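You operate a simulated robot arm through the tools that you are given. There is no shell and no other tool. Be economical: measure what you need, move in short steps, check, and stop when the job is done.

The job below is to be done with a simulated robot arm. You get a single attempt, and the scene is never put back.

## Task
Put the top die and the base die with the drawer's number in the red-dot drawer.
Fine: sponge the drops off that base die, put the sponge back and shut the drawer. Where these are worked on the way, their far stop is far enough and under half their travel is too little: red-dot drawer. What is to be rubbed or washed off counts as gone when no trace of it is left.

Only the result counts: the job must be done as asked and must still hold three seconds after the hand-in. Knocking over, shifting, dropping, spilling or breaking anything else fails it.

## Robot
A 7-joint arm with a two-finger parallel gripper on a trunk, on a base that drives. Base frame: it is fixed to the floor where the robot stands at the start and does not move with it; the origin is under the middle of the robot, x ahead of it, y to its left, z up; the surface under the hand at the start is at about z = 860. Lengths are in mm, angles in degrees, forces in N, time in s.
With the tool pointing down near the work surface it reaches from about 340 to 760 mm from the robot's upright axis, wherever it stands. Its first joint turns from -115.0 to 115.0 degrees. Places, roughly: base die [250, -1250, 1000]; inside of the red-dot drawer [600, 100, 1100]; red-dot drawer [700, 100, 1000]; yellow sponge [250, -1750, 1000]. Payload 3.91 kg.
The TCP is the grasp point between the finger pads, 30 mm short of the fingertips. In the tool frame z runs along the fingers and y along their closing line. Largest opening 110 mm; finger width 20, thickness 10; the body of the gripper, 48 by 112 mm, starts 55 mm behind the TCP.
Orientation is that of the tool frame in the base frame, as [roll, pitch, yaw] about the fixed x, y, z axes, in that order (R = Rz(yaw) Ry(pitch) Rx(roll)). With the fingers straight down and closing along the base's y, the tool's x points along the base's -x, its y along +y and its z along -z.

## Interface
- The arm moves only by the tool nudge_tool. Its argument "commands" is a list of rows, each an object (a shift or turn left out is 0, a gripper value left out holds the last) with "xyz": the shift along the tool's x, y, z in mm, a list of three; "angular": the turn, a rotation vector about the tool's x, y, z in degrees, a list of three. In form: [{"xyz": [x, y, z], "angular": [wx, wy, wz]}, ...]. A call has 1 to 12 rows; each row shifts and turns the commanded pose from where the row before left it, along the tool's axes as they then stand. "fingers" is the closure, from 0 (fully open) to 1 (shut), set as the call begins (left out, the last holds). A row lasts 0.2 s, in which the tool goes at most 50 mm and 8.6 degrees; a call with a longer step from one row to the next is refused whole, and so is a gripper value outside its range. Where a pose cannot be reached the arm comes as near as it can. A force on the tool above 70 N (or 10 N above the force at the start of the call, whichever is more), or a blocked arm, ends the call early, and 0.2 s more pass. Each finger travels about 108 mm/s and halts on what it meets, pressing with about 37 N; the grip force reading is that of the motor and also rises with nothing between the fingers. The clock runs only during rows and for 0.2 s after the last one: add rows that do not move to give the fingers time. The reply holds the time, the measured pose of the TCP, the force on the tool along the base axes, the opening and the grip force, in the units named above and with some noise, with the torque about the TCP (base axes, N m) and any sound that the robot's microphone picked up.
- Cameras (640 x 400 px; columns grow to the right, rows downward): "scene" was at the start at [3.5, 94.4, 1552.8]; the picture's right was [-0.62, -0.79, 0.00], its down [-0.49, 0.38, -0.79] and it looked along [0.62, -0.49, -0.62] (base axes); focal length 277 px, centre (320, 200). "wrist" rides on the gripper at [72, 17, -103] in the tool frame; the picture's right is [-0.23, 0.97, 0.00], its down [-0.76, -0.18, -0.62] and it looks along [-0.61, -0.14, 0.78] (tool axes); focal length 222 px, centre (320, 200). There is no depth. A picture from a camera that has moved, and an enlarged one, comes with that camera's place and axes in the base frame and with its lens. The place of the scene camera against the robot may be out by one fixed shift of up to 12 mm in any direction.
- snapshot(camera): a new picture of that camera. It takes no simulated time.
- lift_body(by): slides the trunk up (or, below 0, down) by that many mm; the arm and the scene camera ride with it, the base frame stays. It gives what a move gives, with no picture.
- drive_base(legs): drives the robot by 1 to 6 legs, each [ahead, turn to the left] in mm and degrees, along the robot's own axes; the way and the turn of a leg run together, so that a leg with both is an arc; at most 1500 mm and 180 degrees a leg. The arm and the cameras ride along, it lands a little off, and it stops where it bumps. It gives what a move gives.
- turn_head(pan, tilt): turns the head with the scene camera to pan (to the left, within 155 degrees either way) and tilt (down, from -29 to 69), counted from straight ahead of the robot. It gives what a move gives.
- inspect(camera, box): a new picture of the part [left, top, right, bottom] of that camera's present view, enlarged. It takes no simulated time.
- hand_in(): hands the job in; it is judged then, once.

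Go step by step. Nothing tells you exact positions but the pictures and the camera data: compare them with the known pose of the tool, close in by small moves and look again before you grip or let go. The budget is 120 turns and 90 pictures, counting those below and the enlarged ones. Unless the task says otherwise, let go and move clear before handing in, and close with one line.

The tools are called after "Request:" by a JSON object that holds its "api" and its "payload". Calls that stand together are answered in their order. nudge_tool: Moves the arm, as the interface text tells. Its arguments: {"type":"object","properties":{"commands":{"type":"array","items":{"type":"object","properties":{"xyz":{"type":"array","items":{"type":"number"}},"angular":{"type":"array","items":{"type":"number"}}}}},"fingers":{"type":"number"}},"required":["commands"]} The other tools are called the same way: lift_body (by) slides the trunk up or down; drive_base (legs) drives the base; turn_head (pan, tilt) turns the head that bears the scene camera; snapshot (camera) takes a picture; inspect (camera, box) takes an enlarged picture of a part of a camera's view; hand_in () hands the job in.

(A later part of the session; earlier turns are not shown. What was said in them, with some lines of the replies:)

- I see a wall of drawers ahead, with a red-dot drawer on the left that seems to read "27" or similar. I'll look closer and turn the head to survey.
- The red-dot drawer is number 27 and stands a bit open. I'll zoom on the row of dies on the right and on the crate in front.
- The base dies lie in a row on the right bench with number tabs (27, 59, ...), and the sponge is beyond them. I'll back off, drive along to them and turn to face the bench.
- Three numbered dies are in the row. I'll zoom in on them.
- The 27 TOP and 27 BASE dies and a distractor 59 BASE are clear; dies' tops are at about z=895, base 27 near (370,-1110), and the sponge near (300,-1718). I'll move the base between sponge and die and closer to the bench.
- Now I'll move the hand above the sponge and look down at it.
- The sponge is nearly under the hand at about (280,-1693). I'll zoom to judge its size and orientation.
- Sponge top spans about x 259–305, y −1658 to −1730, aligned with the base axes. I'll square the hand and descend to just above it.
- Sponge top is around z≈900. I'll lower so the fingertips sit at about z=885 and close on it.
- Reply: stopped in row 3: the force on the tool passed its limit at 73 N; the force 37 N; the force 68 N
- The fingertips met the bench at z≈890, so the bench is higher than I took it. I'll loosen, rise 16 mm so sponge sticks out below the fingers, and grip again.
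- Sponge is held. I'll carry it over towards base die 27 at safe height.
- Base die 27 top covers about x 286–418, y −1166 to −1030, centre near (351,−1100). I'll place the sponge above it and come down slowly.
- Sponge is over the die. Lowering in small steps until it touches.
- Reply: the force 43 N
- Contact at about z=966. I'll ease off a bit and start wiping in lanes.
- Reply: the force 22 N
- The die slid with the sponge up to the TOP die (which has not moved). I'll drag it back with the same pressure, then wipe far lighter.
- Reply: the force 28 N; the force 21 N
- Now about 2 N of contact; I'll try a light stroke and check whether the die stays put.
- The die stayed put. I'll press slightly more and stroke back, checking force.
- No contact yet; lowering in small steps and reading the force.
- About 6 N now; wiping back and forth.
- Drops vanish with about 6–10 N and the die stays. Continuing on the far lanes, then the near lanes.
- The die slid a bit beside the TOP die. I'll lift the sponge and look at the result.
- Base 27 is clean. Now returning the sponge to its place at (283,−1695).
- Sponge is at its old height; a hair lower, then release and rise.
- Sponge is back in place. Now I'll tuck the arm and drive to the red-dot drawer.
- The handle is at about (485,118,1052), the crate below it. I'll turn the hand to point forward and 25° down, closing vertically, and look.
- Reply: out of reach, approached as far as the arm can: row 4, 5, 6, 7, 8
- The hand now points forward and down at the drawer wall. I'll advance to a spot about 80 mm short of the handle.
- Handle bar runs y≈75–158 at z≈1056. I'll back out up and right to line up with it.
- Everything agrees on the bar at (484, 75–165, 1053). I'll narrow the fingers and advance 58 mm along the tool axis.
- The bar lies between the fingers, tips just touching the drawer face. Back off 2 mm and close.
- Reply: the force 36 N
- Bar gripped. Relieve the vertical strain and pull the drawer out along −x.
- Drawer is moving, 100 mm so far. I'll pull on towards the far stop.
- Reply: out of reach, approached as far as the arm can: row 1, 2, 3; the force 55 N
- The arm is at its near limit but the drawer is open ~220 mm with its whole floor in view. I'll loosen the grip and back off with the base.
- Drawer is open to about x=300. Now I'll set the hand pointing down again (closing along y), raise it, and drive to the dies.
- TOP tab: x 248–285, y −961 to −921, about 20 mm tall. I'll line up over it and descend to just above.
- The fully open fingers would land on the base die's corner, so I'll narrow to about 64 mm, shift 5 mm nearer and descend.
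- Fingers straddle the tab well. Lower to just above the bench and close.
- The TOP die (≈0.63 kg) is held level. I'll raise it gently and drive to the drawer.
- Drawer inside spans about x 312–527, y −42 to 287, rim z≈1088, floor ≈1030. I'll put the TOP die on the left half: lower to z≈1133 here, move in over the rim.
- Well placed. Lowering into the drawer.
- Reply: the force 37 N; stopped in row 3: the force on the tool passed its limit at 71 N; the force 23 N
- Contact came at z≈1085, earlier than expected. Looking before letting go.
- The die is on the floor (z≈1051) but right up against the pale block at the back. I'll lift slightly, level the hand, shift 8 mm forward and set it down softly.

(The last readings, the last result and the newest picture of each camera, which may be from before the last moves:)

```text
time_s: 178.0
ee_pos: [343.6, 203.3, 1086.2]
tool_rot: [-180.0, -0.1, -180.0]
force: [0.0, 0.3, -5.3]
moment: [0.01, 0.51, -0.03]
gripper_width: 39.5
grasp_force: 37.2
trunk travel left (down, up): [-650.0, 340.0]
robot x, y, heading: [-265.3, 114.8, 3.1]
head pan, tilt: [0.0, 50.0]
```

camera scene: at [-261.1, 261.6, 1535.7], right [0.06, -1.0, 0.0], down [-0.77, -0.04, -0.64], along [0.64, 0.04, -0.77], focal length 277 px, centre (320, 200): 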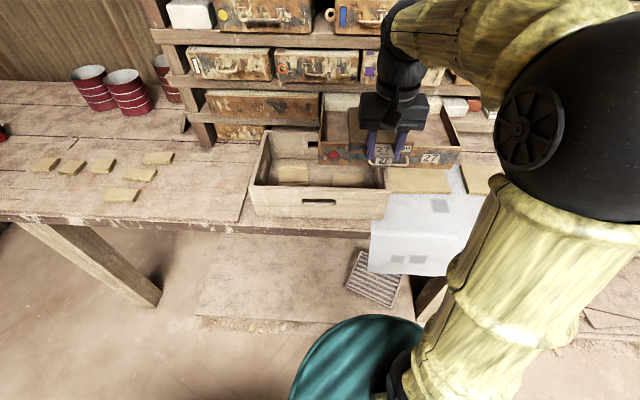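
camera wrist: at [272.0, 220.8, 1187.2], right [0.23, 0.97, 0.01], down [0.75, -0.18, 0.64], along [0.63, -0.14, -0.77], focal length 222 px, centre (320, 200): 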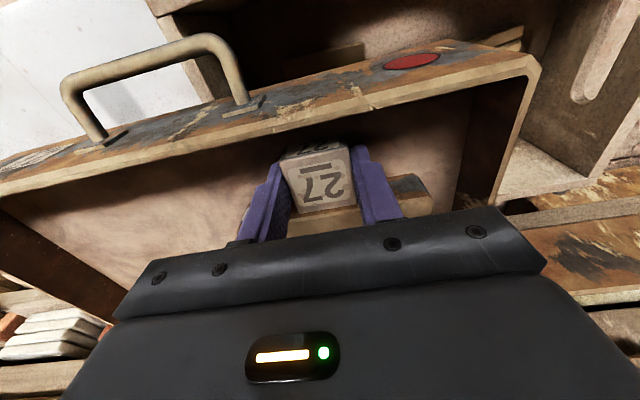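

Request:
{"api": "nudge_tool", "payload": {"commands": [{"xyz": [0, 0, 1]}, {"xyz": [0, 0, 1]}, {"xyz": [0, 0, 0]}]}}

```text
time_s: 178.8
ee_pos: [342.0, 203.6, 1086.5]
tool_rot: [179.9, -0.2, -180.0]
force: [4.7, -1.7, 5.4]
moment: [-0.49, 0.12, 0.14]
gripper_width: 39.7
grasp_force: 37.4
trunk travel left (down, up): [-650.0, 340.0]
robot x, y, heading: [-267.0, 114.5, 3.3]
head pan, tilt: [0.0, 50.0]
```

Resting on the floor. Release and rise.

Request:
{"api": "nudge_tool", "payload": {"commands": [{"xyz": [0, 0, 0]}, {"xyz": [0, 0, 0]}, {"xyz": [0, 0, -10]}, {"xyz": [0, 0, -30]}, {"xyz": [0, 0, -40]}, {"xyz": [30, 0, -20]}, {"xyz": [45, 0, 0]}, {"xyz": [45, 0, 0]}, {"xyz": [45, 0, -10]}, {"xyz": [0, 0, 0]}], "fingers": 0.42}}

Request:
{"api": "inspect", "payload": {"camera": "scene", "box": [300, 80, 476, 190]}}

Request:
{"api": "snapshot", "payload": {"camera": "wrist"}}

```text
time_s: 181.0
ee_pos: [179.8, 204.8, 1197.0]
tool_rot: [-180.0, -0.3, -180.0]
force: [-0.2, -0.2, -0.8]
moment: [0.0, 0.0, 0.02]
gripper_width: 64.0
grasp_force: 0.0
trunk travel left (down, up): [-650.0, 340.0]
robot x, y, heading: [-265.5, 113.4, 3.1]
head pan, tilt: [0.0, 50.0]
```

```text
3.64 times, centred on (388, 135) of scene
camera zoom: at [-261.2, 261.6, 1535.7], right [0.06, -1.0, 0.0], down [-0.77, -0.04, -0.64], along [0.64, 0.04, -0.77], focal length 1008 px, centre (73, 436)
```

zoom: 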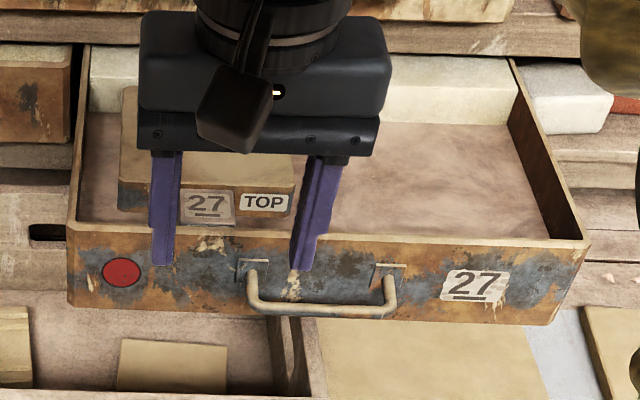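

```text
20 pictures are left
camera wrist: at [107.5, 221.8, 1299.9], right [0.23, 0.97, 0.0], down [0.76, -0.18, 0.62], along [0.6, -0.14, -0.78], focal length 222 px, centre (320, 200)
```

wrist: 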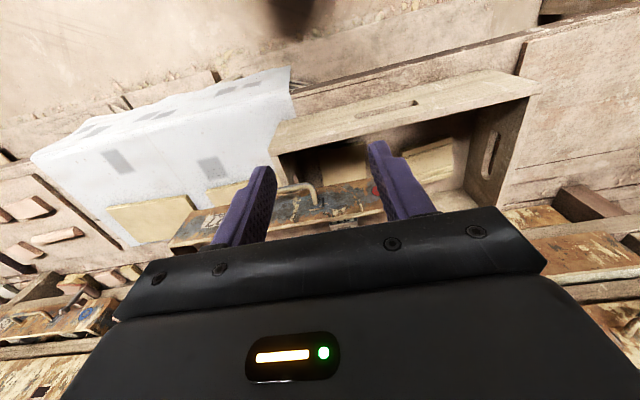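

TOP die lies flat in the drawer. Now to the base die.

Request:
{"api": "drive_base", "payload": {"legs": [[70, 0], [0, -93], [1190, 0], [0, 90]]}}

Request:
{"api": "turn_head", "payload": {"pan": 10, "tilt": 55}}

Request:
{"api": "snapshot", "payload": {"camera": "wrist"}}

```text
time_s: 200.1
ee_pos: [249.4, -990.0, 1196.3]
tool_rot: [-179.9, -0.2, 178.3]
force: [-0.1, -0.9, 0.6]
moment: [-0.02, 0.01, 0.03]
gripper_width: 63.6
grasp_force: 0.0
trunk travel left (down, up): [-650.0, 340.0]
robot x, y, heading: [-196.8, -1068.3, 1.3]
head pan, tilt: [0.0, 50.0]
```

```text
time_s: 200.8
ee_pos: [250.3, -990.5, 1196.4]
tool_rot: [-180.0, -0.2, 178.2]
force: [0.6, 0.1, -0.6]
moment: [0.02, -0.04, 0.02]
gripper_width: 63.7
grasp_force: 0.0
trunk travel left (down, up): [-650.0, 340.0]
robot x, y, heading: [-197.8, -1066.7, 1.3]
head pan, tilt: [10.0, 55.0]
```

```text
19 pictures are left
camera wrist: at [178.3, -970.4, 1300.2], right [0.26, 0.97, 0.0], down [0.76, -0.2, 0.62], along [0.6, -0.16, -0.78], focal length 222 px, centre (320, 200)
```

wrist: 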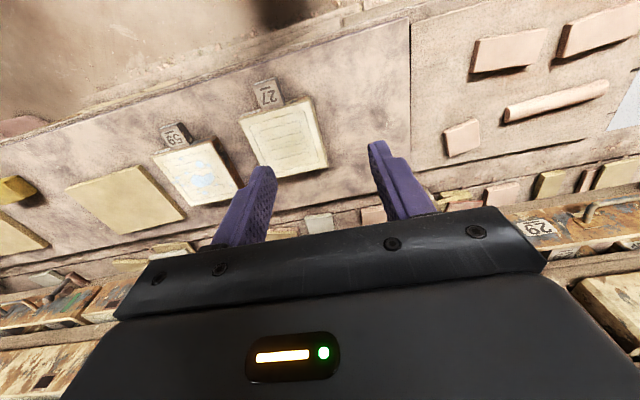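

Base tab at about (241,−1077). Moving over it and down to z≈965.

Request:
{"api": "nudge_tool", "payload": {"commands": [{"angular": [0, 0, -1.7]}, {"xyz": [4, -43, 10]}, {"xyz": [4, -43, 10]}, {"xyz": [0, 0, 45]}, {"xyz": [0, 0, 45]}, {"xyz": [0, 0, 45]}, {"xyz": [0, 0, 45]}, {"xyz": [0, 0, 30]}, {"xyz": [0, 0, 0]}]}}

Request:
{"api": "snapshot", "payload": {"camera": "wrist"}}

Request:
{"api": "inspect", "payload": {"camera": "wrist", "box": [220, 80, 412, 200]}}

```text
time_s: 202.8
ee_pos: [239.9, -1076.4, 964.3]
tool_rot: [-180.0, -0.2, -180.0]
force: [0.6, 0.8, 0.1]
moment: [-0.02, 0.02, 0.01]
gripper_width: 63.6
grasp_force: 0.1
trunk travel left (down, up): [-650.0, 340.0]
robot x, y, heading: [-196.6, -1069.1, 1.5]
head pan, tilt: [10.0, 55.0]
```

```text
18 pictures are left
camera wrist: at [167.7, -1058.5, 1070.0], right [0.23, 0.97, 0.0], down [0.76, -0.18, 0.62], along [0.6, -0.14, -0.78], focal length 222 px, centre (320, 200)
```

wrist: 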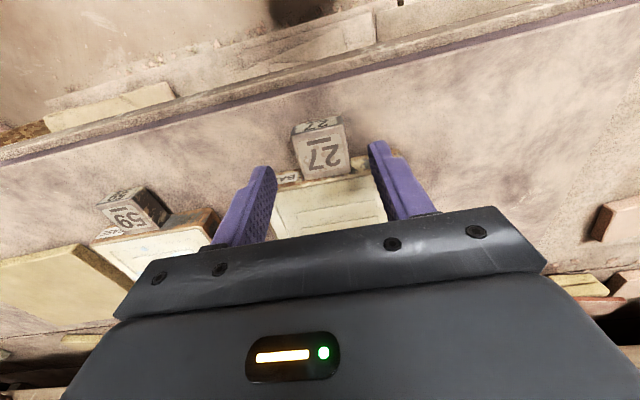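

```text
3.33 times, centred on (316, 140) of wrist
camera zoom: at [167.7, -1058.5, 1070.0], right [0.23, 0.97, 0.0], down [0.76, -0.18, 0.62], along [0.6, -0.14, -0.78], focal length 740 px, centre (333, 400)
```

zoom: 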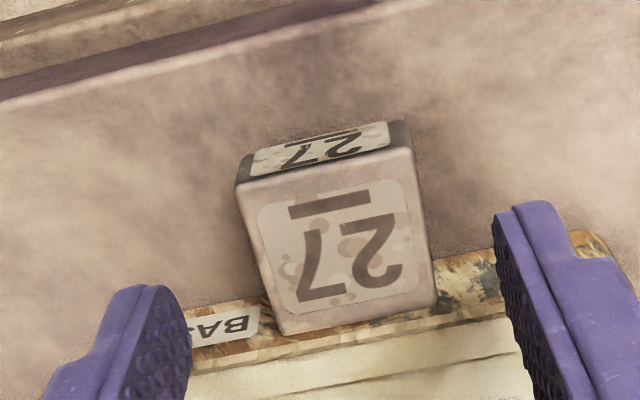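

Tab spans x 225–264, y −1094 to −1055, practically square. Descend and grip.

Request:
{"api": "nudge_tool", "payload": {"commands": [{"xyz": [-6, 1, 0]}, {"xyz": [0, 0, 20]}, {"xyz": [0, 0, 15]}, {"xyz": [0, 0, 5]}, {"xyz": [0, 0, 0]}]}}

Request:
{"api": "nudge_tool", "payload": {"commands": [{"xyz": [0, 0, 0]}, {"xyz": [0, 0, 0]}, {"xyz": [0, 0, 0]}], "fingers": 1}}

Request:
{"api": "nudge_tool", "payload": {"commands": [{"xyz": [0, 0, -5]}, {"xyz": [0, 0, -5]}, {"xyz": [0, 0, -5]}, {"xyz": [0, 0, 0]}]}}

Request:
{"api": "snapshot", "payload": {"camera": "wrist"}}

```text
time_s: 204.0
ee_pos: [245.7, -1074.4, 927.1]
tool_rot: [-180.0, -0.2, 180.0]
force: [0.6, -0.1, -0.7]
moment: [0.0, 0.03, -0.04]
gripper_width: 64.0
grasp_force: 0.1
trunk travel left (down, up): [-650.0, 340.0]
robot x, y, heading: [-195.0, -1067.9, 1.4]
head pan, tilt: [10.0, 55.0]
```

```text
time_s: 204.8
ee_pos: [246.3, -1075.9, 927.0]
tool_rot: [179.9, -0.2, 180.0]
force: [-0.8, 0.3, 0.7]
moment: [-0.03, -0.06, -0.04]
gripper_width: 39.6
grasp_force: 36.7
trunk travel left (down, up): [-650.0, 340.0]
robot x, y, heading: [-200.2, -1066.4, 1.7]
head pan, tilt: [10.0, 55.0]
```

```text
time_s: 205.8
ee_pos: [247.7, -1076.2, 941.5]
tool_rot: [-179.9, -0.2, 180.0]
force: [-0.5, -0.3, -6.0]
moment: [-0.06, 0.44, 0.0]
gripper_width: 39.8
grasp_force: 37.0
trunk travel left (down, up): [-650.0, 340.0]
robot x, y, heading: [-196.5, -1064.9, 1.6]
head pan, tilt: [10.0, 55.0]
```

```text
16 pictures are left
camera wrist: at [174.9, -1058.6, 1045.3], right [0.23, 0.97, 0.0], down [0.76, -0.18, 0.62], along [0.6, -0.14, -0.79], focal length 222 px, centre (320, 200)
```

wrist: 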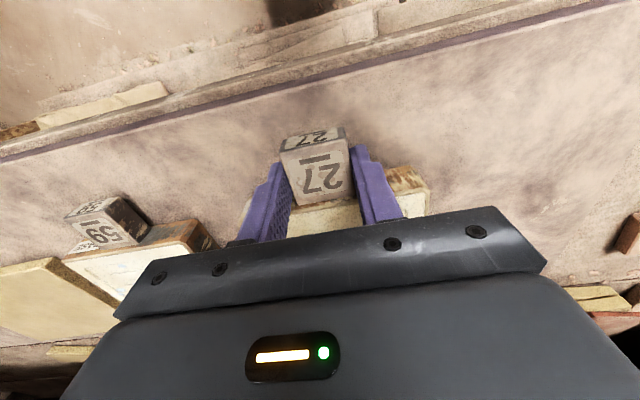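

Base die is held level. Raise and drive to the drawer.

Request:
{"api": "nudge_tool", "payload": {"commands": [{"xyz": [0, 0, -15]}, {"xyz": [0, 0, -22]}, {"xyz": [0, 0, -25]}, {"xyz": [0, 0, -25]}, {"xyz": [0, 0, -25]}, {"xyz": [0, 0, -25]}, {"xyz": [0, 0, -25]}, {"xyz": [0, 0, -25]}, {"xyz": [0, 0, -25]}, {"xyz": [0, 0, -20]}, {"xyz": [0, 0, -10]}, {"xyz": [0, 0, 0]}]}}

Request:
{"api": "drive_base", "payload": {"legs": [[-60, 0], [0, 88.5], [1150, 0], [0, -90]]}}

Request:
{"api": "turn_head", "payload": {"pan": 0, "tilt": 50}}

Request:
{"api": "inspect", "payload": {"camera": "scene", "box": [270, 60, 510, 210]}}

```text
time_s: 208.4
ee_pos: [247.6, -1075.0, 1182.8]
tool_rot: [-180.0, -0.3, -180.0]
force: [-0.6, -0.9, -6.3]
moment: [-0.01, 0.44, -0.01]
gripper_width: 39.6
grasp_force: 36.7
trunk travel left (down, up): [-650.0, 340.0]
robot x, y, heading: [-200.0, -1066.6, 1.4]
head pan, tilt: [10.0, 55.0]
```

```text
time_s: 227.1
ee_pos: [196.0, 56.8, 1182.7]
tool_rot: [179.9, -0.3, 175.7]
force: [-0.1, 0.1, -5.2]
moment: [0.01, 0.44, -0.01]
gripper_width: 39.7
grasp_force: 37.1
trunk travel left (down, up): [-650.0, 340.0]
robot x, y, heading: [-247.2, 96.5, -2.7]
head pan, tilt: [10.0, 55.0]
```

```text
time_s: 227.8
ee_pos: [196.1, 58.9, 1183.7]
tool_rot: [179.9, -0.3, 175.8]
force: [0.0, 0.2, -6.7]
moment: [0.0, 0.43, 0.0]
gripper_width: 39.7
grasp_force: 36.6
trunk travel left (down, up): [-650.0, 340.0]
robot x, y, heading: [-246.9, 96.8, -2.6]
head pan, tilt: [0.0, 50.0]
```

```text
2.67 times, centred on (390, 135) of scene
camera zoom: at [-227.6, 245.1, 1535.7], right [-0.05, -1.0, 0.0], down [-0.77, 0.04, -0.64], along [0.64, -0.03, -0.77], focal length 739 px, centre (133, 373)
```

zoom: 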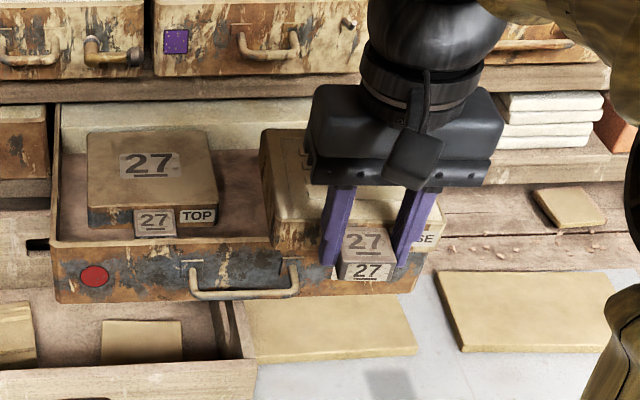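

TOP die lies well. Now the base die: square up, lower to z≈1133 and go in over the right half.

Request:
{"api": "nudge_tool", "payload": {"commands": [{"angular": [0, 0, -4.2]}, {"xyz": [0, 0, 24]}, {"xyz": [0, 0, 24]}, {"xyz": [-24, -4, 0]}, {"xyz": [-25, -4, 0]}, {"xyz": [-25, -4, 0]}, {"xyz": [-25, -3, 0]}, {"xyz": [-25, 0, 0]}, {"xyz": [-15, 0, 0]}, {"xyz": [-7, 0, 0]}, {"xyz": [0, 0, 0]}]}}

Request:
{"api": "snapshot", "payload": {"camera": "wrist"}}

Request:
{"api": "inspect", "payload": {"camera": "scene", "box": [270, 60, 510, 210]}}

```text
time_s: 230.2
ee_pos: [343.3, 44.7, 1134.1]
tool_rot: [-180.0, -0.3, -180.0]
force: [1.0, -0.4, -6.3]
moment: [-0.02, 0.47, -0.01]
gripper_width: 39.7
grasp_force: 37.4
trunk travel left (down, up): [-650.0, 340.0]
robot x, y, heading: [-248.8, 99.5, -2.8]
head pan, tilt: [0.0, 50.0]
```

```text
14 pictures are left
camera wrist: at [271.0, 61.3, 1238.3], right [0.23, 0.97, 0.0], down [0.76, -0.18, 0.62], along [0.6, -0.14, -0.78], focal length 222 px, centre (320, 200)
```

wrist: 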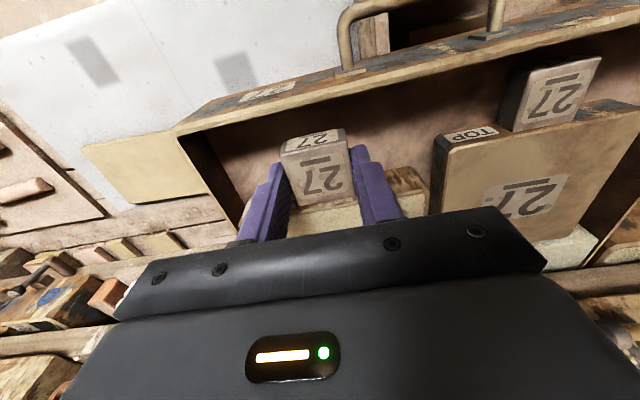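

```text
2.67 times, centred on (390, 135) of scene
camera zoom: at [-227.4, 245.0, 1535.7], right [-0.05, -1.0, 0.0], down [-0.77, 0.04, -0.64], along [0.64, -0.03, -0.77], focal length 739 px, centre (133, 373)
```

zoom: 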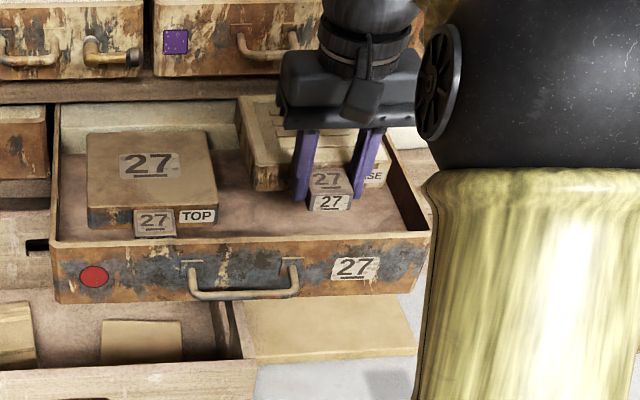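

Clearances are even on both sides. Lowering.

Request:
{"api": "nudge_tool", "payload": {"commands": [{"xyz": [1, 0, 15]}, {"xyz": [0, 0, 15]}, {"xyz": [0, 0, 8]}, {"xyz": [0, 0, 0]}]}}

Request:
{"api": "nudge_tool", "payload": {"commands": [{"xyz": [0, 0, 2]}, {"xyz": [0, 0, 2]}, {"xyz": [0, 0, 0]}]}}

```text
time_s: 231.2
ee_pos: [341.6, 42.2, 1095.5]
tool_rot: [-179.9, -0.3, 179.9]
force: [0.1, 0.1, -6.6]
moment: [-0.01, 0.49, 0.02]
gripper_width: 39.8
grasp_force: 37.0
trunk travel left (down, up): [-650.0, 340.0]
robot x, y, heading: [-245.6, 96.6, -2.6]
head pan, tilt: [0.0, 50.0]
```

```text
time_s: 232.0
ee_pos: [341.8, 43.0, 1093.1]
tool_rot: [-179.9, -0.1, 180.0]
force: [2.3, 0.0, 0.1]
moment: [-0.13, -0.76, -0.01]
gripper_width: 39.5
grasp_force: 37.3
trunk travel left (down, up): [-650.0, 340.0]
robot x, y, heading: [-248.1, 99.5, -2.7]
head pan, tilt: [0.0, 50.0]
```

The far edge touched first; checking before going on.

Request:
{"api": "inspect", "payload": {"camera": "scene", "box": [345, 85, 435, 150]}}

```text
6.15 times, centred on (390, 118) of scene
camera zoom: at [-227.9, 245.0, 1535.9], right [-0.05, -1.0, 0.0], down [-0.77, 0.04, -0.64], along [0.64, -0.03, -0.77], focal length 1706 px, centre (-111, 708)
```

zoom: 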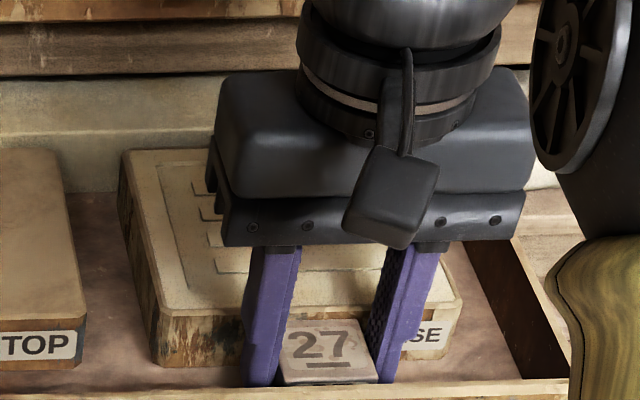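

It sits in line with the TOP die, clear of the block; just a slight droop. Lowering a few mm more.

Request:
{"api": "nudge_tool", "payload": {"commands": [{"xyz": [0, 0, 1]}, {"xyz": [0, 0, 1]}, {"xyz": [0, 0, 1]}, {"xyz": [0, 0, 0]}]}}

Request:
{"api": "nudge_tool", "payload": {"commands": [{"xyz": [0, 0, 1]}, {"xyz": [0, 0, 0.5]}, {"xyz": [0, 0, 0]}]}}

```text
time_s: 233.0
ee_pos: [340.5, 43.5, 1091.8]
tool_rot: [-180.0, 0.0, 179.9]
force: [5.3, -1.0, 22.7]
moment: [0.07, -0.28, 0.0]
gripper_width: 39.3
grasp_force: 36.7
trunk travel left (down, up): [-650.0, 340.0]
robot x, y, heading: [-246.8, 98.1, -2.4]
head pan, tilt: [0.0, 50.0]
```

```text
time_s: 233.8
ee_pos: [340.2, 43.4, 1090.7]
tool_rot: [-180.0, 0.0, 180.0]
force: [6.9, -0.4, 30.4]
moment: [-0.04, -0.46, 0.0]
gripper_width: 40.0
grasp_force: 36.9
trunk travel left (down, up): [-650.0, 340.0]
robot x, y, heading: [-248.4, 97.9, -2.4]
head pan, tilt: [0.0, 50.0]
```

Now firmly seated. Ease up 2 mm, release and back out.

Request:
{"api": "nudge_tool", "payload": {"commands": [{"xyz": [0, 0, -2]}, {"xyz": [0, 0, 0]}]}}

Request:
{"api": "nudge_tool", "payload": {"commands": [{"xyz": [0, 0, 0]}, {"xyz": [0, 0, 0]}, {"xyz": [0, 0, -10]}, {"xyz": [0, 0, -30]}, {"xyz": [0, 0, -40]}, {"xyz": [30, 0, -20]}, {"xyz": [45, 0, 0]}, {"xyz": [45, 0, 0]}, {"xyz": [45, 0, 0]}, {"xyz": [0, 0, 0]}], "fingers": 0.42}}

Request:
{"api": "inspect", "payload": {"camera": "scene", "box": [270, 60, 510, 210]}}

```text
time_s: 234.4
ee_pos: [340.1, 43.1, 1090.1]
tool_rot: [179.9, -0.3, 180.0]
force: [2.9, 1.1, 17.7]
moment: [-0.1, -0.09, -0.01]
gripper_width: 39.4
grasp_force: 36.8
trunk travel left (down, up): [-650.0, 340.0]
robot x, y, heading: [-244.8, 98.8, -2.8]
head pan, tilt: [0.0, 50.0]
```

```text
time_s: 236.6
ee_pos: [175.1, 43.3, 1188.1]
tool_rot: [-180.0, -0.3, -180.0]
force: [-0.3, 0.4, -1.4]
moment: [0.01, 0.02, 0.02]
gripper_width: 63.5
grasp_force: 0.0
trunk travel left (down, up): [-650.0, 340.0]
robot x, y, heading: [-248.8, 100.5, -2.6]
head pan, tilt: [0.0, 50.0]
```

```text
2.67 times, centred on (390, 135) of scene
camera zoom: at [-227.7, 245.0, 1535.7], right [-0.05, -1.0, 0.0], down [-0.77, 0.04, -0.64], along [0.64, -0.03, -0.77], focal length 739 px, centre (133, 373)
```

zoom: 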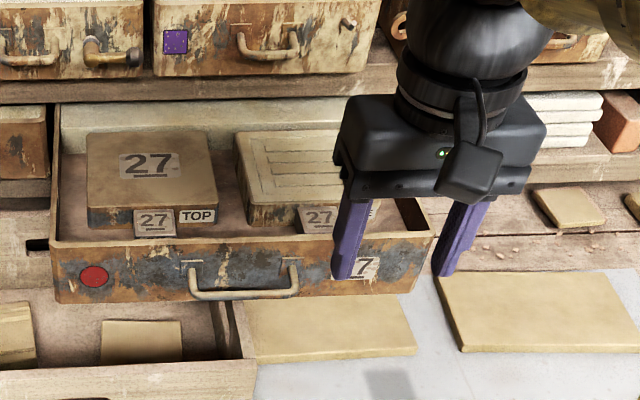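

Both dies lie in the drawer. Next, to shut it: back off a little, turn the hand forward-down again to grip the handle.

Request:
{"api": "drive_base", "payload": {"legs": [[-65, 0]]}}

Request:
{"api": "nudge_tool", "payload": {"commands": [{"xyz": [-40, 0, 0], "angular": [0, 0, -8.2]}, {"angular": [0, 0, -8.2]}, {"angular": [0, 0, -8.2]}, {"angular": [0, 0, -8.2]}, {"angular": [0, 0, -8.2]}, {"angular": [0, 0, -8.2]}, {"angular": [0, 0, -8.2]}, {"angular": [0, 0, -8.2]}, {"angular": [0, 0, -8.2]}, {"angular": [0, 0, -8.2]}, {"angular": [0, 0, -8]}, {"xyz": [0, 0, 0]}], "fingers": 0.6}}

Request:
{"api": "nudge_tool", "payload": {"commands": [{"angular": [8.57, 0, 0]}, {"angular": [8.57, 0, 0]}, {"angular": [8.57, 0, 0]}, {"angular": [8.57, 0, 0]}, {"angular": [8.57, 0, 0]}, {"angular": [8.57, 0, 0]}, {"angular": [8.57, 0, 0]}, {"xyz": [0, 0, 0]}]}}

```text
time_s: 237.7
ee_pos: [108.8, 45.6, 1190.3]
tool_rot: [180.0, -0.2, 180.0]
force: [0.7, -0.9, -0.3]
moment: [0.0, -0.04, 0.0]
gripper_width: 63.9
grasp_force: 0.0
trunk travel left (down, up): [-650.0, 340.0]
robot x, y, heading: [-312.9, 102.4, -2.6]
head pan, tilt: [0.0, 50.0]
```

```text
time_s: 240.3
ee_pos: [150.6, 46.0, 1189.4]
tool_rot: [179.8, 0.0, -90.0]
force: [-0.9, -0.6, 0.1]
moment: [-0.02, -0.01, 0.01]
gripper_width: 43.8
grasp_force: 0.1
trunk travel left (down, up): [-650.0, 340.0]
robot x, y, heading: [-311.2, 102.8, -2.7]
head pan, tilt: [0.0, 50.0]
```

```text
time_s: 242.1
ee_pos: [151.2, 46.0, 1188.6]
tool_rot: [-120.2, 0.0, -89.9]
force: [0.3, 1.0, 0.3]
moment: [0.0, -0.05, -0.01]
gripper_width: 44.0
grasp_force: 0.0
trunk travel left (down, up): [-650.0, 340.0]
robot x, y, heading: [-311.6, 103.4, -2.7]
head pan, tilt: [0.0, 50.0]
```

Request:
{"api": "nudge_tool", "payload": {"commands": [{"xyz": [-21.3, 19.9, 28]}, {"xyz": [-21.3, 19.9, 28]}, {"xyz": [-21.4, 19.9, 28]}, {"xyz": [0, 0, 0]}]}}

Request:
{"api": "snapshot", "payload": {"camera": "wrist"}}

```text
time_s: 243.1
ee_pos: [191.5, 111.0, 1094.2]
tool_rot: [-120.2, -0.1, -90.0]
force: [0.0, 0.1, 0.4]
moment: [0.0, 0.01, 0.01]
gripper_width: 43.9
grasp_force: 0.1
trunk travel left (down, up): [-650.0, 340.0]
robot x, y, heading: [-312.1, 99.3, -2.6]
head pan, tilt: [0.0, 50.0]
```

```text
10 pictures are left
camera wrist: at [94.7, 38.6, 1132.0], right [-0.49, 0.23, -0.84], down [-0.45, 0.76, 0.47], along [0.75, 0.61, -0.27], focal length 222 px, centre (320, 200)
```

wrist: 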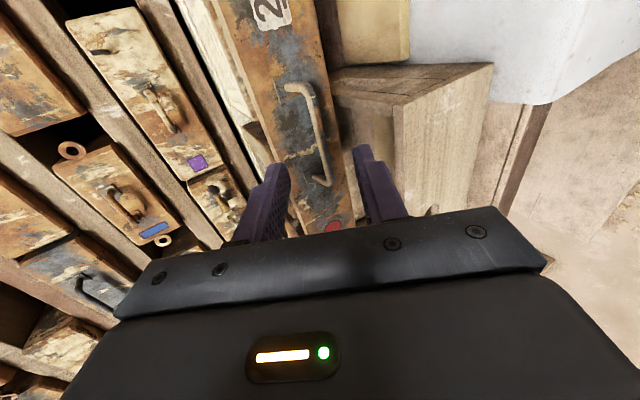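

Bar is where expected at (267, 74–160, 1057). Advance and grip.

Request:
{"api": "nudge_tool", "payload": {"commands": [{"xyz": [0, -3, 22]}, {"xyz": [0, 0, 22]}, {"xyz": [0, 0, 16]}, {"xyz": [0, 0, 10]}, {"xyz": [0, 0, 0]}]}}

Request:
{"api": "nudge_tool", "payload": {"commands": [{"xyz": [0, 0, 0]}, {"xyz": [0, 0, 0]}, {"xyz": [0, 0, 0]}], "fingers": 1}}

```text
time_s: 244.3
ee_pos: [255.9, 111.5, 1062.0]
tool_rot: [-120.2, 0.0, -90.1]
force: [0.0, -0.3, 0.0]
moment: [-0.05, 0.01, 0.01]
gripper_width: 44.1
grasp_force: 0.0
trunk travel left (down, up): [-650.0, 340.0]
robot x, y, heading: [-312.1, 101.1, -2.6]
head pan, tilt: [0.0, 50.0]
```

```text
time_s: 245.1
ee_pos: [252.6, 110.3, 1059.5]
tool_rot: [-120.7, -0.2, -90.0]
force: [-14.1, 1.2, -23.7]
moment: [0.13, 0.53, 0.03]
gripper_width: 8.5
grasp_force: 44.9
trunk travel left (down, up): [-650.0, 340.0]
robot x, y, heading: [-315.6, 102.2, -2.8]
head pan, tilt: [0.0, 50.0]
```

Bar gripped again. Push the drawer in gently.

Request:
{"api": "nudge_tool", "payload": {"commands": [{"xyz": [0, 2.6, 1.5]}, {"xyz": [0, -4, 6.9]}, {"xyz": [0, -7.5, 13]}, {"xyz": [0, -7.5, 13]}, {"xyz": [0, -7.5, 13]}, {"xyz": [0, -7.5, 13]}, {"xyz": [0, -7.5, 13]}, {"xyz": [0, -7.5, 13]}, {"xyz": [0, -7.5, 13]}, {"xyz": [0, -7.5, 13]}, {"xyz": [0, -7.5, 13]}, {"xyz": [0, -7.5, 13]}]}}

Request:
{"api": "inspect", "payload": {"camera": "scene", "box": [270, 60, 510, 210]}}

```text
time_s: 247.7
ee_pos: [413.0, 110.0, 1060.1]
tool_rot: [-120.0, 0.1, -90.0]
force: [-11.8, 3.0, -3.3]
moment: [-0.36, 0.2, -0.67]
gripper_width: 9.0
grasp_force: 45.1
trunk travel left (down, up): [-650.0, 340.0]
robot x, y, heading: [-313.9, 100.2, -2.5]
head pan, tilt: [0.0, 50.0]
```

```text
2.67 times, centred on (390, 135) of scene
camera zoom: at [-295.0, 248.6, 1535.7], right [-0.05, -1.0, 0.0], down [-0.76, 0.04, -0.64], along [0.64, -0.03, -0.77], focal length 739 px, centre (133, 373)
```

zoom: 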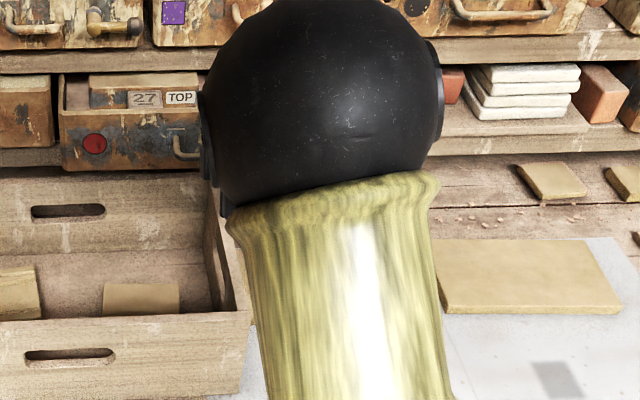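

Request:
{"api": "nudge_tool", "payload": {"commands": [{"xyz": [0, -7.5, 13]}, {"xyz": [0, -7.5, 13]}, {"xyz": [0, -7.5, 13]}, {"xyz": [0, -7.5, 13]}, {"xyz": [0, -5, 8.7]}, {"xyz": [0, 0, 0]}]}}

Request:
{"api": "nudge_tool", "payload": {"commands": [{"xyz": [0, -4, 6.9]}, {"xyz": [0, -4, 6.9]}, {"xyz": [0, -4, 6.9]}, {"xyz": [0, 0, 0]}]}}

Request:
{"api": "snapshot", "payload": {"camera": "wrist"}}

```text
time_s: 249.1
ee_pos: [474.4, 109.8, 1053.3]
tool_rot: [-121.1, -0.1, -90.1]
force: [-62.0, 4.4, -24.8]
moment: [0.37, 0.42, 0.55]
gripper_width: 8.9
grasp_force: 45.0
trunk travel left (down, up): [-650.0, 340.0]
robot x, y, heading: [-315.5, 99.8, -2.8]
head pan, tilt: [0.0, 50.0]
```

```text
time_s: 249.4
ee_pos: [475.5, 109.6, 1054.3]
tool_rot: [-121.4, -0.1, -90.3]
force: [-30.4, 1.4, 8.9]
moment: [-0.03, 0.12, -0.07]
gripper_width: 8.7
grasp_force: 44.7
trunk travel left (down, up): [-650.0, 340.0]
robot x, y, heading: [-315.7, 100.9, -2.7]
head pan, tilt: [0.0, 50.0]
stopped in row 1: the force on the tool passed its limit at 85 N (the readings are from after the stop); the commanded pose is now the measured one
```

```text
8 pictures are left
camera wrist: at [377.7, 38.1, 1093.2], right [-0.51, 0.23, -0.83], down [-0.44, 0.77, 0.47], along [0.74, 0.6, -0.29], focal length 222 px, centre (320, 200)
```

wrist: 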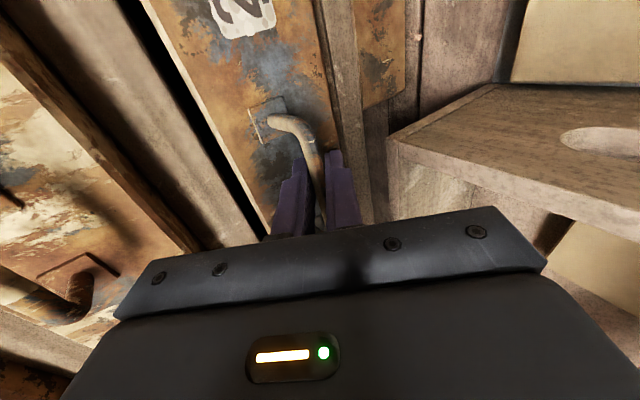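

The drawer hit its inner stop at the same place it stood at first. Release the handle and back away.

Request:
{"api": "nudge_tool", "payload": {"commands": [{"xyz": [0, 0, 0]}, {"xyz": [0, 0, 0]}, {"xyz": [0, 0, 0]}], "fingers": 0.62}}

Request:
{"api": "nudge_tool", "payload": {"commands": [{"xyz": [0, 0, -15]}, {"xyz": [0, 0, -30]}, {"xyz": [0, 0, -40]}, {"xyz": [0, 0, -40]}, {"xyz": [0, -30, -30]}, {"xyz": [0, -30, -30]}, {"xyz": [0, 0, 0]}]}}

Request:
{"api": "drive_base", "payload": {"legs": [[-150, 0]]}}

Request:
{"api": "turn_head", "payload": {"pan": 0, "tilt": 35}}

Request:
{"api": "snapshot", "payload": {"camera": "scene"}}

```text
time_s: 250.2
ee_pos: [474.7, 110.4, 1048.8]
tool_rot: [-121.7, -0.3, -90.2]
force: [-47.3, 3.5, -9.4]
moment: [-0.01, 0.15, 0.19]
gripper_width: 25.9
grasp_force: 0.0
trunk travel left (down, up): [-650.0, 340.0]
robot x, y, heading: [-311.3, 100.4, -2.6]
head pan, tilt: [0.0, 50.0]
```

```text
time_s: 251.8
ee_pos: [354.1, 110.2, 1197.5]
tool_rot: [-121.6, -0.2, -90.3]
force: [-0.5, 1.4, 0.4]
moment: [0.01, 0.0, 0.0]
gripper_width: 42.0
grasp_force: 0.0
trunk travel left (down, up): [-650.0, 340.0]
robot x, y, heading: [-314.1, 101.4, -2.7]
head pan, tilt: [0.0, 50.0]
```

```text
time_s: 253.2
ee_pos: [229.7, 119.2, 1197.0]
tool_rot: [-121.6, -0.2, -90.0]
force: [-0.5, 0.0, -0.5]
moment: [0.02, -0.01, -0.04]
gripper_width: 42.0
grasp_force: 0.0
trunk travel left (down, up): [-650.0, 340.0]
robot x, y, heading: [-437.1, 108.4, -2.3]
head pan, tilt: [0.0, 50.0]
stopped in leg 1: the robot was blocked; the commanded pose is now the measured one
```

```text
time_s: 254.0
ee_pos: [229.4, 119.2, 1197.5]
tool_rot: [-121.6, -0.3, -90.0]
force: [-0.6, 0.1, -0.1]
moment: [0.0, -0.02, 0.01]
gripper_width: 41.8
grasp_force: 0.1
trunk travel left (down, up): [-650.0, 340.0]
robot x, y, heading: [-440.4, 107.9, -2.0]
head pan, tilt: [0.0, 35.0]
```

```text
7 pictures are left
camera scene: at [-408.4, 253.7, 1557.4], right [-0.04, -1.0, 0.0], down [-0.57, 0.02, -0.82], along [0.82, -0.03, -0.57], focal length 277 px, centre (320, 200)
```

scene: 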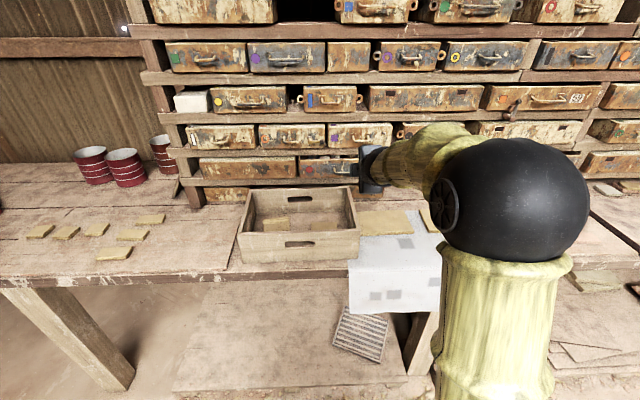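

The base bumped something behind. I'll edge forward and look behind, and check the drawer.

Request:
{"api": "drive_base", "payload": {"legs": [[40, 0]]}}

Request:
{"api": "inspect", "payload": {"camera": "scene", "box": [250, 120, 450, 245]}}

Request:
{"api": "turn_head", "payload": {"pan": 150, "tilt": 50}}

Request:
{"api": "snapshot", "payload": {"camera": "scene"}}

```text
time_s: 254.9
ee_pos: [268.7, 118.0, 1198.4]
tool_rot: [-121.7, -0.1, -90.0]
force: [0.1, -0.2, -0.4]
moment: [-0.03, 0.0, -0.02]
gripper_width: 41.8
grasp_force: 0.1
trunk travel left (down, up): [-650.0, 340.0]
robot x, y, heading: [-398.1, 107.2, -2.2]
head pan, tilt: [0.0, 35.0]
```

```text
3.20 times, centred on (350, 182) of scene
camera zoom: at [-367.6, 252.1, 1557.4], right [-0.04, -1.0, 0.0], down [-0.57, 0.02, -0.82], along [0.82, -0.03, -0.57], focal length 887 px, centre (224, 256)
```

zoom: 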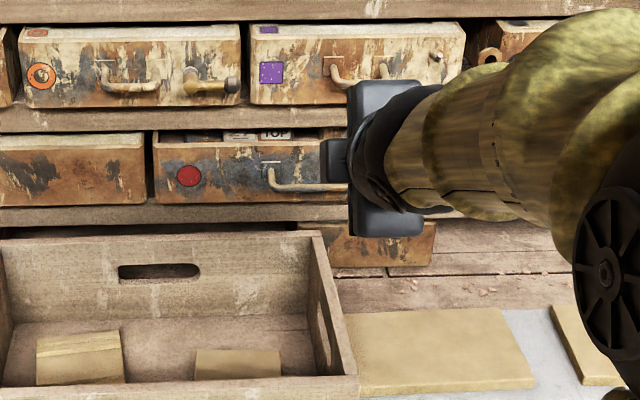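

```text
time_s: 257.3
ee_pos: [267.4, 117.8, 1196.0]
tool_rot: [-121.5, -0.2, -89.9]
force: [-0.3, -0.8, -0.3]
moment: [0.0, -0.01, 0.03]
gripper_width: 41.8
grasp_force: 0.2
trunk travel left (down, up): [-650.0, 340.0]
robot x, y, heading: [-396.6, 103.2, -2.2]
head pan, tilt: [150.0, 50.0]
```

```text
5 pictures are left
camera scene: at [-521.9, 296.6, 1535.8], right [0.53, 0.85, 0.0], down [0.65, -0.41, -0.64], along [-0.54, 0.34, -0.77], focal length 277 px, centre (320, 200)
```

scene: 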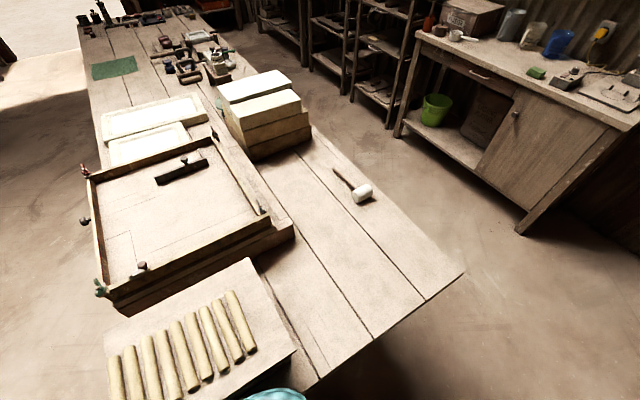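

The base only touched a heavy table behind; nothing on it looks disturbed. The drawer front is flush with its neighbours, both dies are inside, the sponge is back, and the hand is clear.

Request:
{"api": "hand_in", "payload": {}}

```text
The job is handed in.
```

I handed the job in: the 27 base die is sponged clean, it and the 27 top die are in the shut red-dot drawer, and the sponge is back in its place. While backing away at the end, the robot bumped the table behind it. The things in view on the table looked undisturbed.
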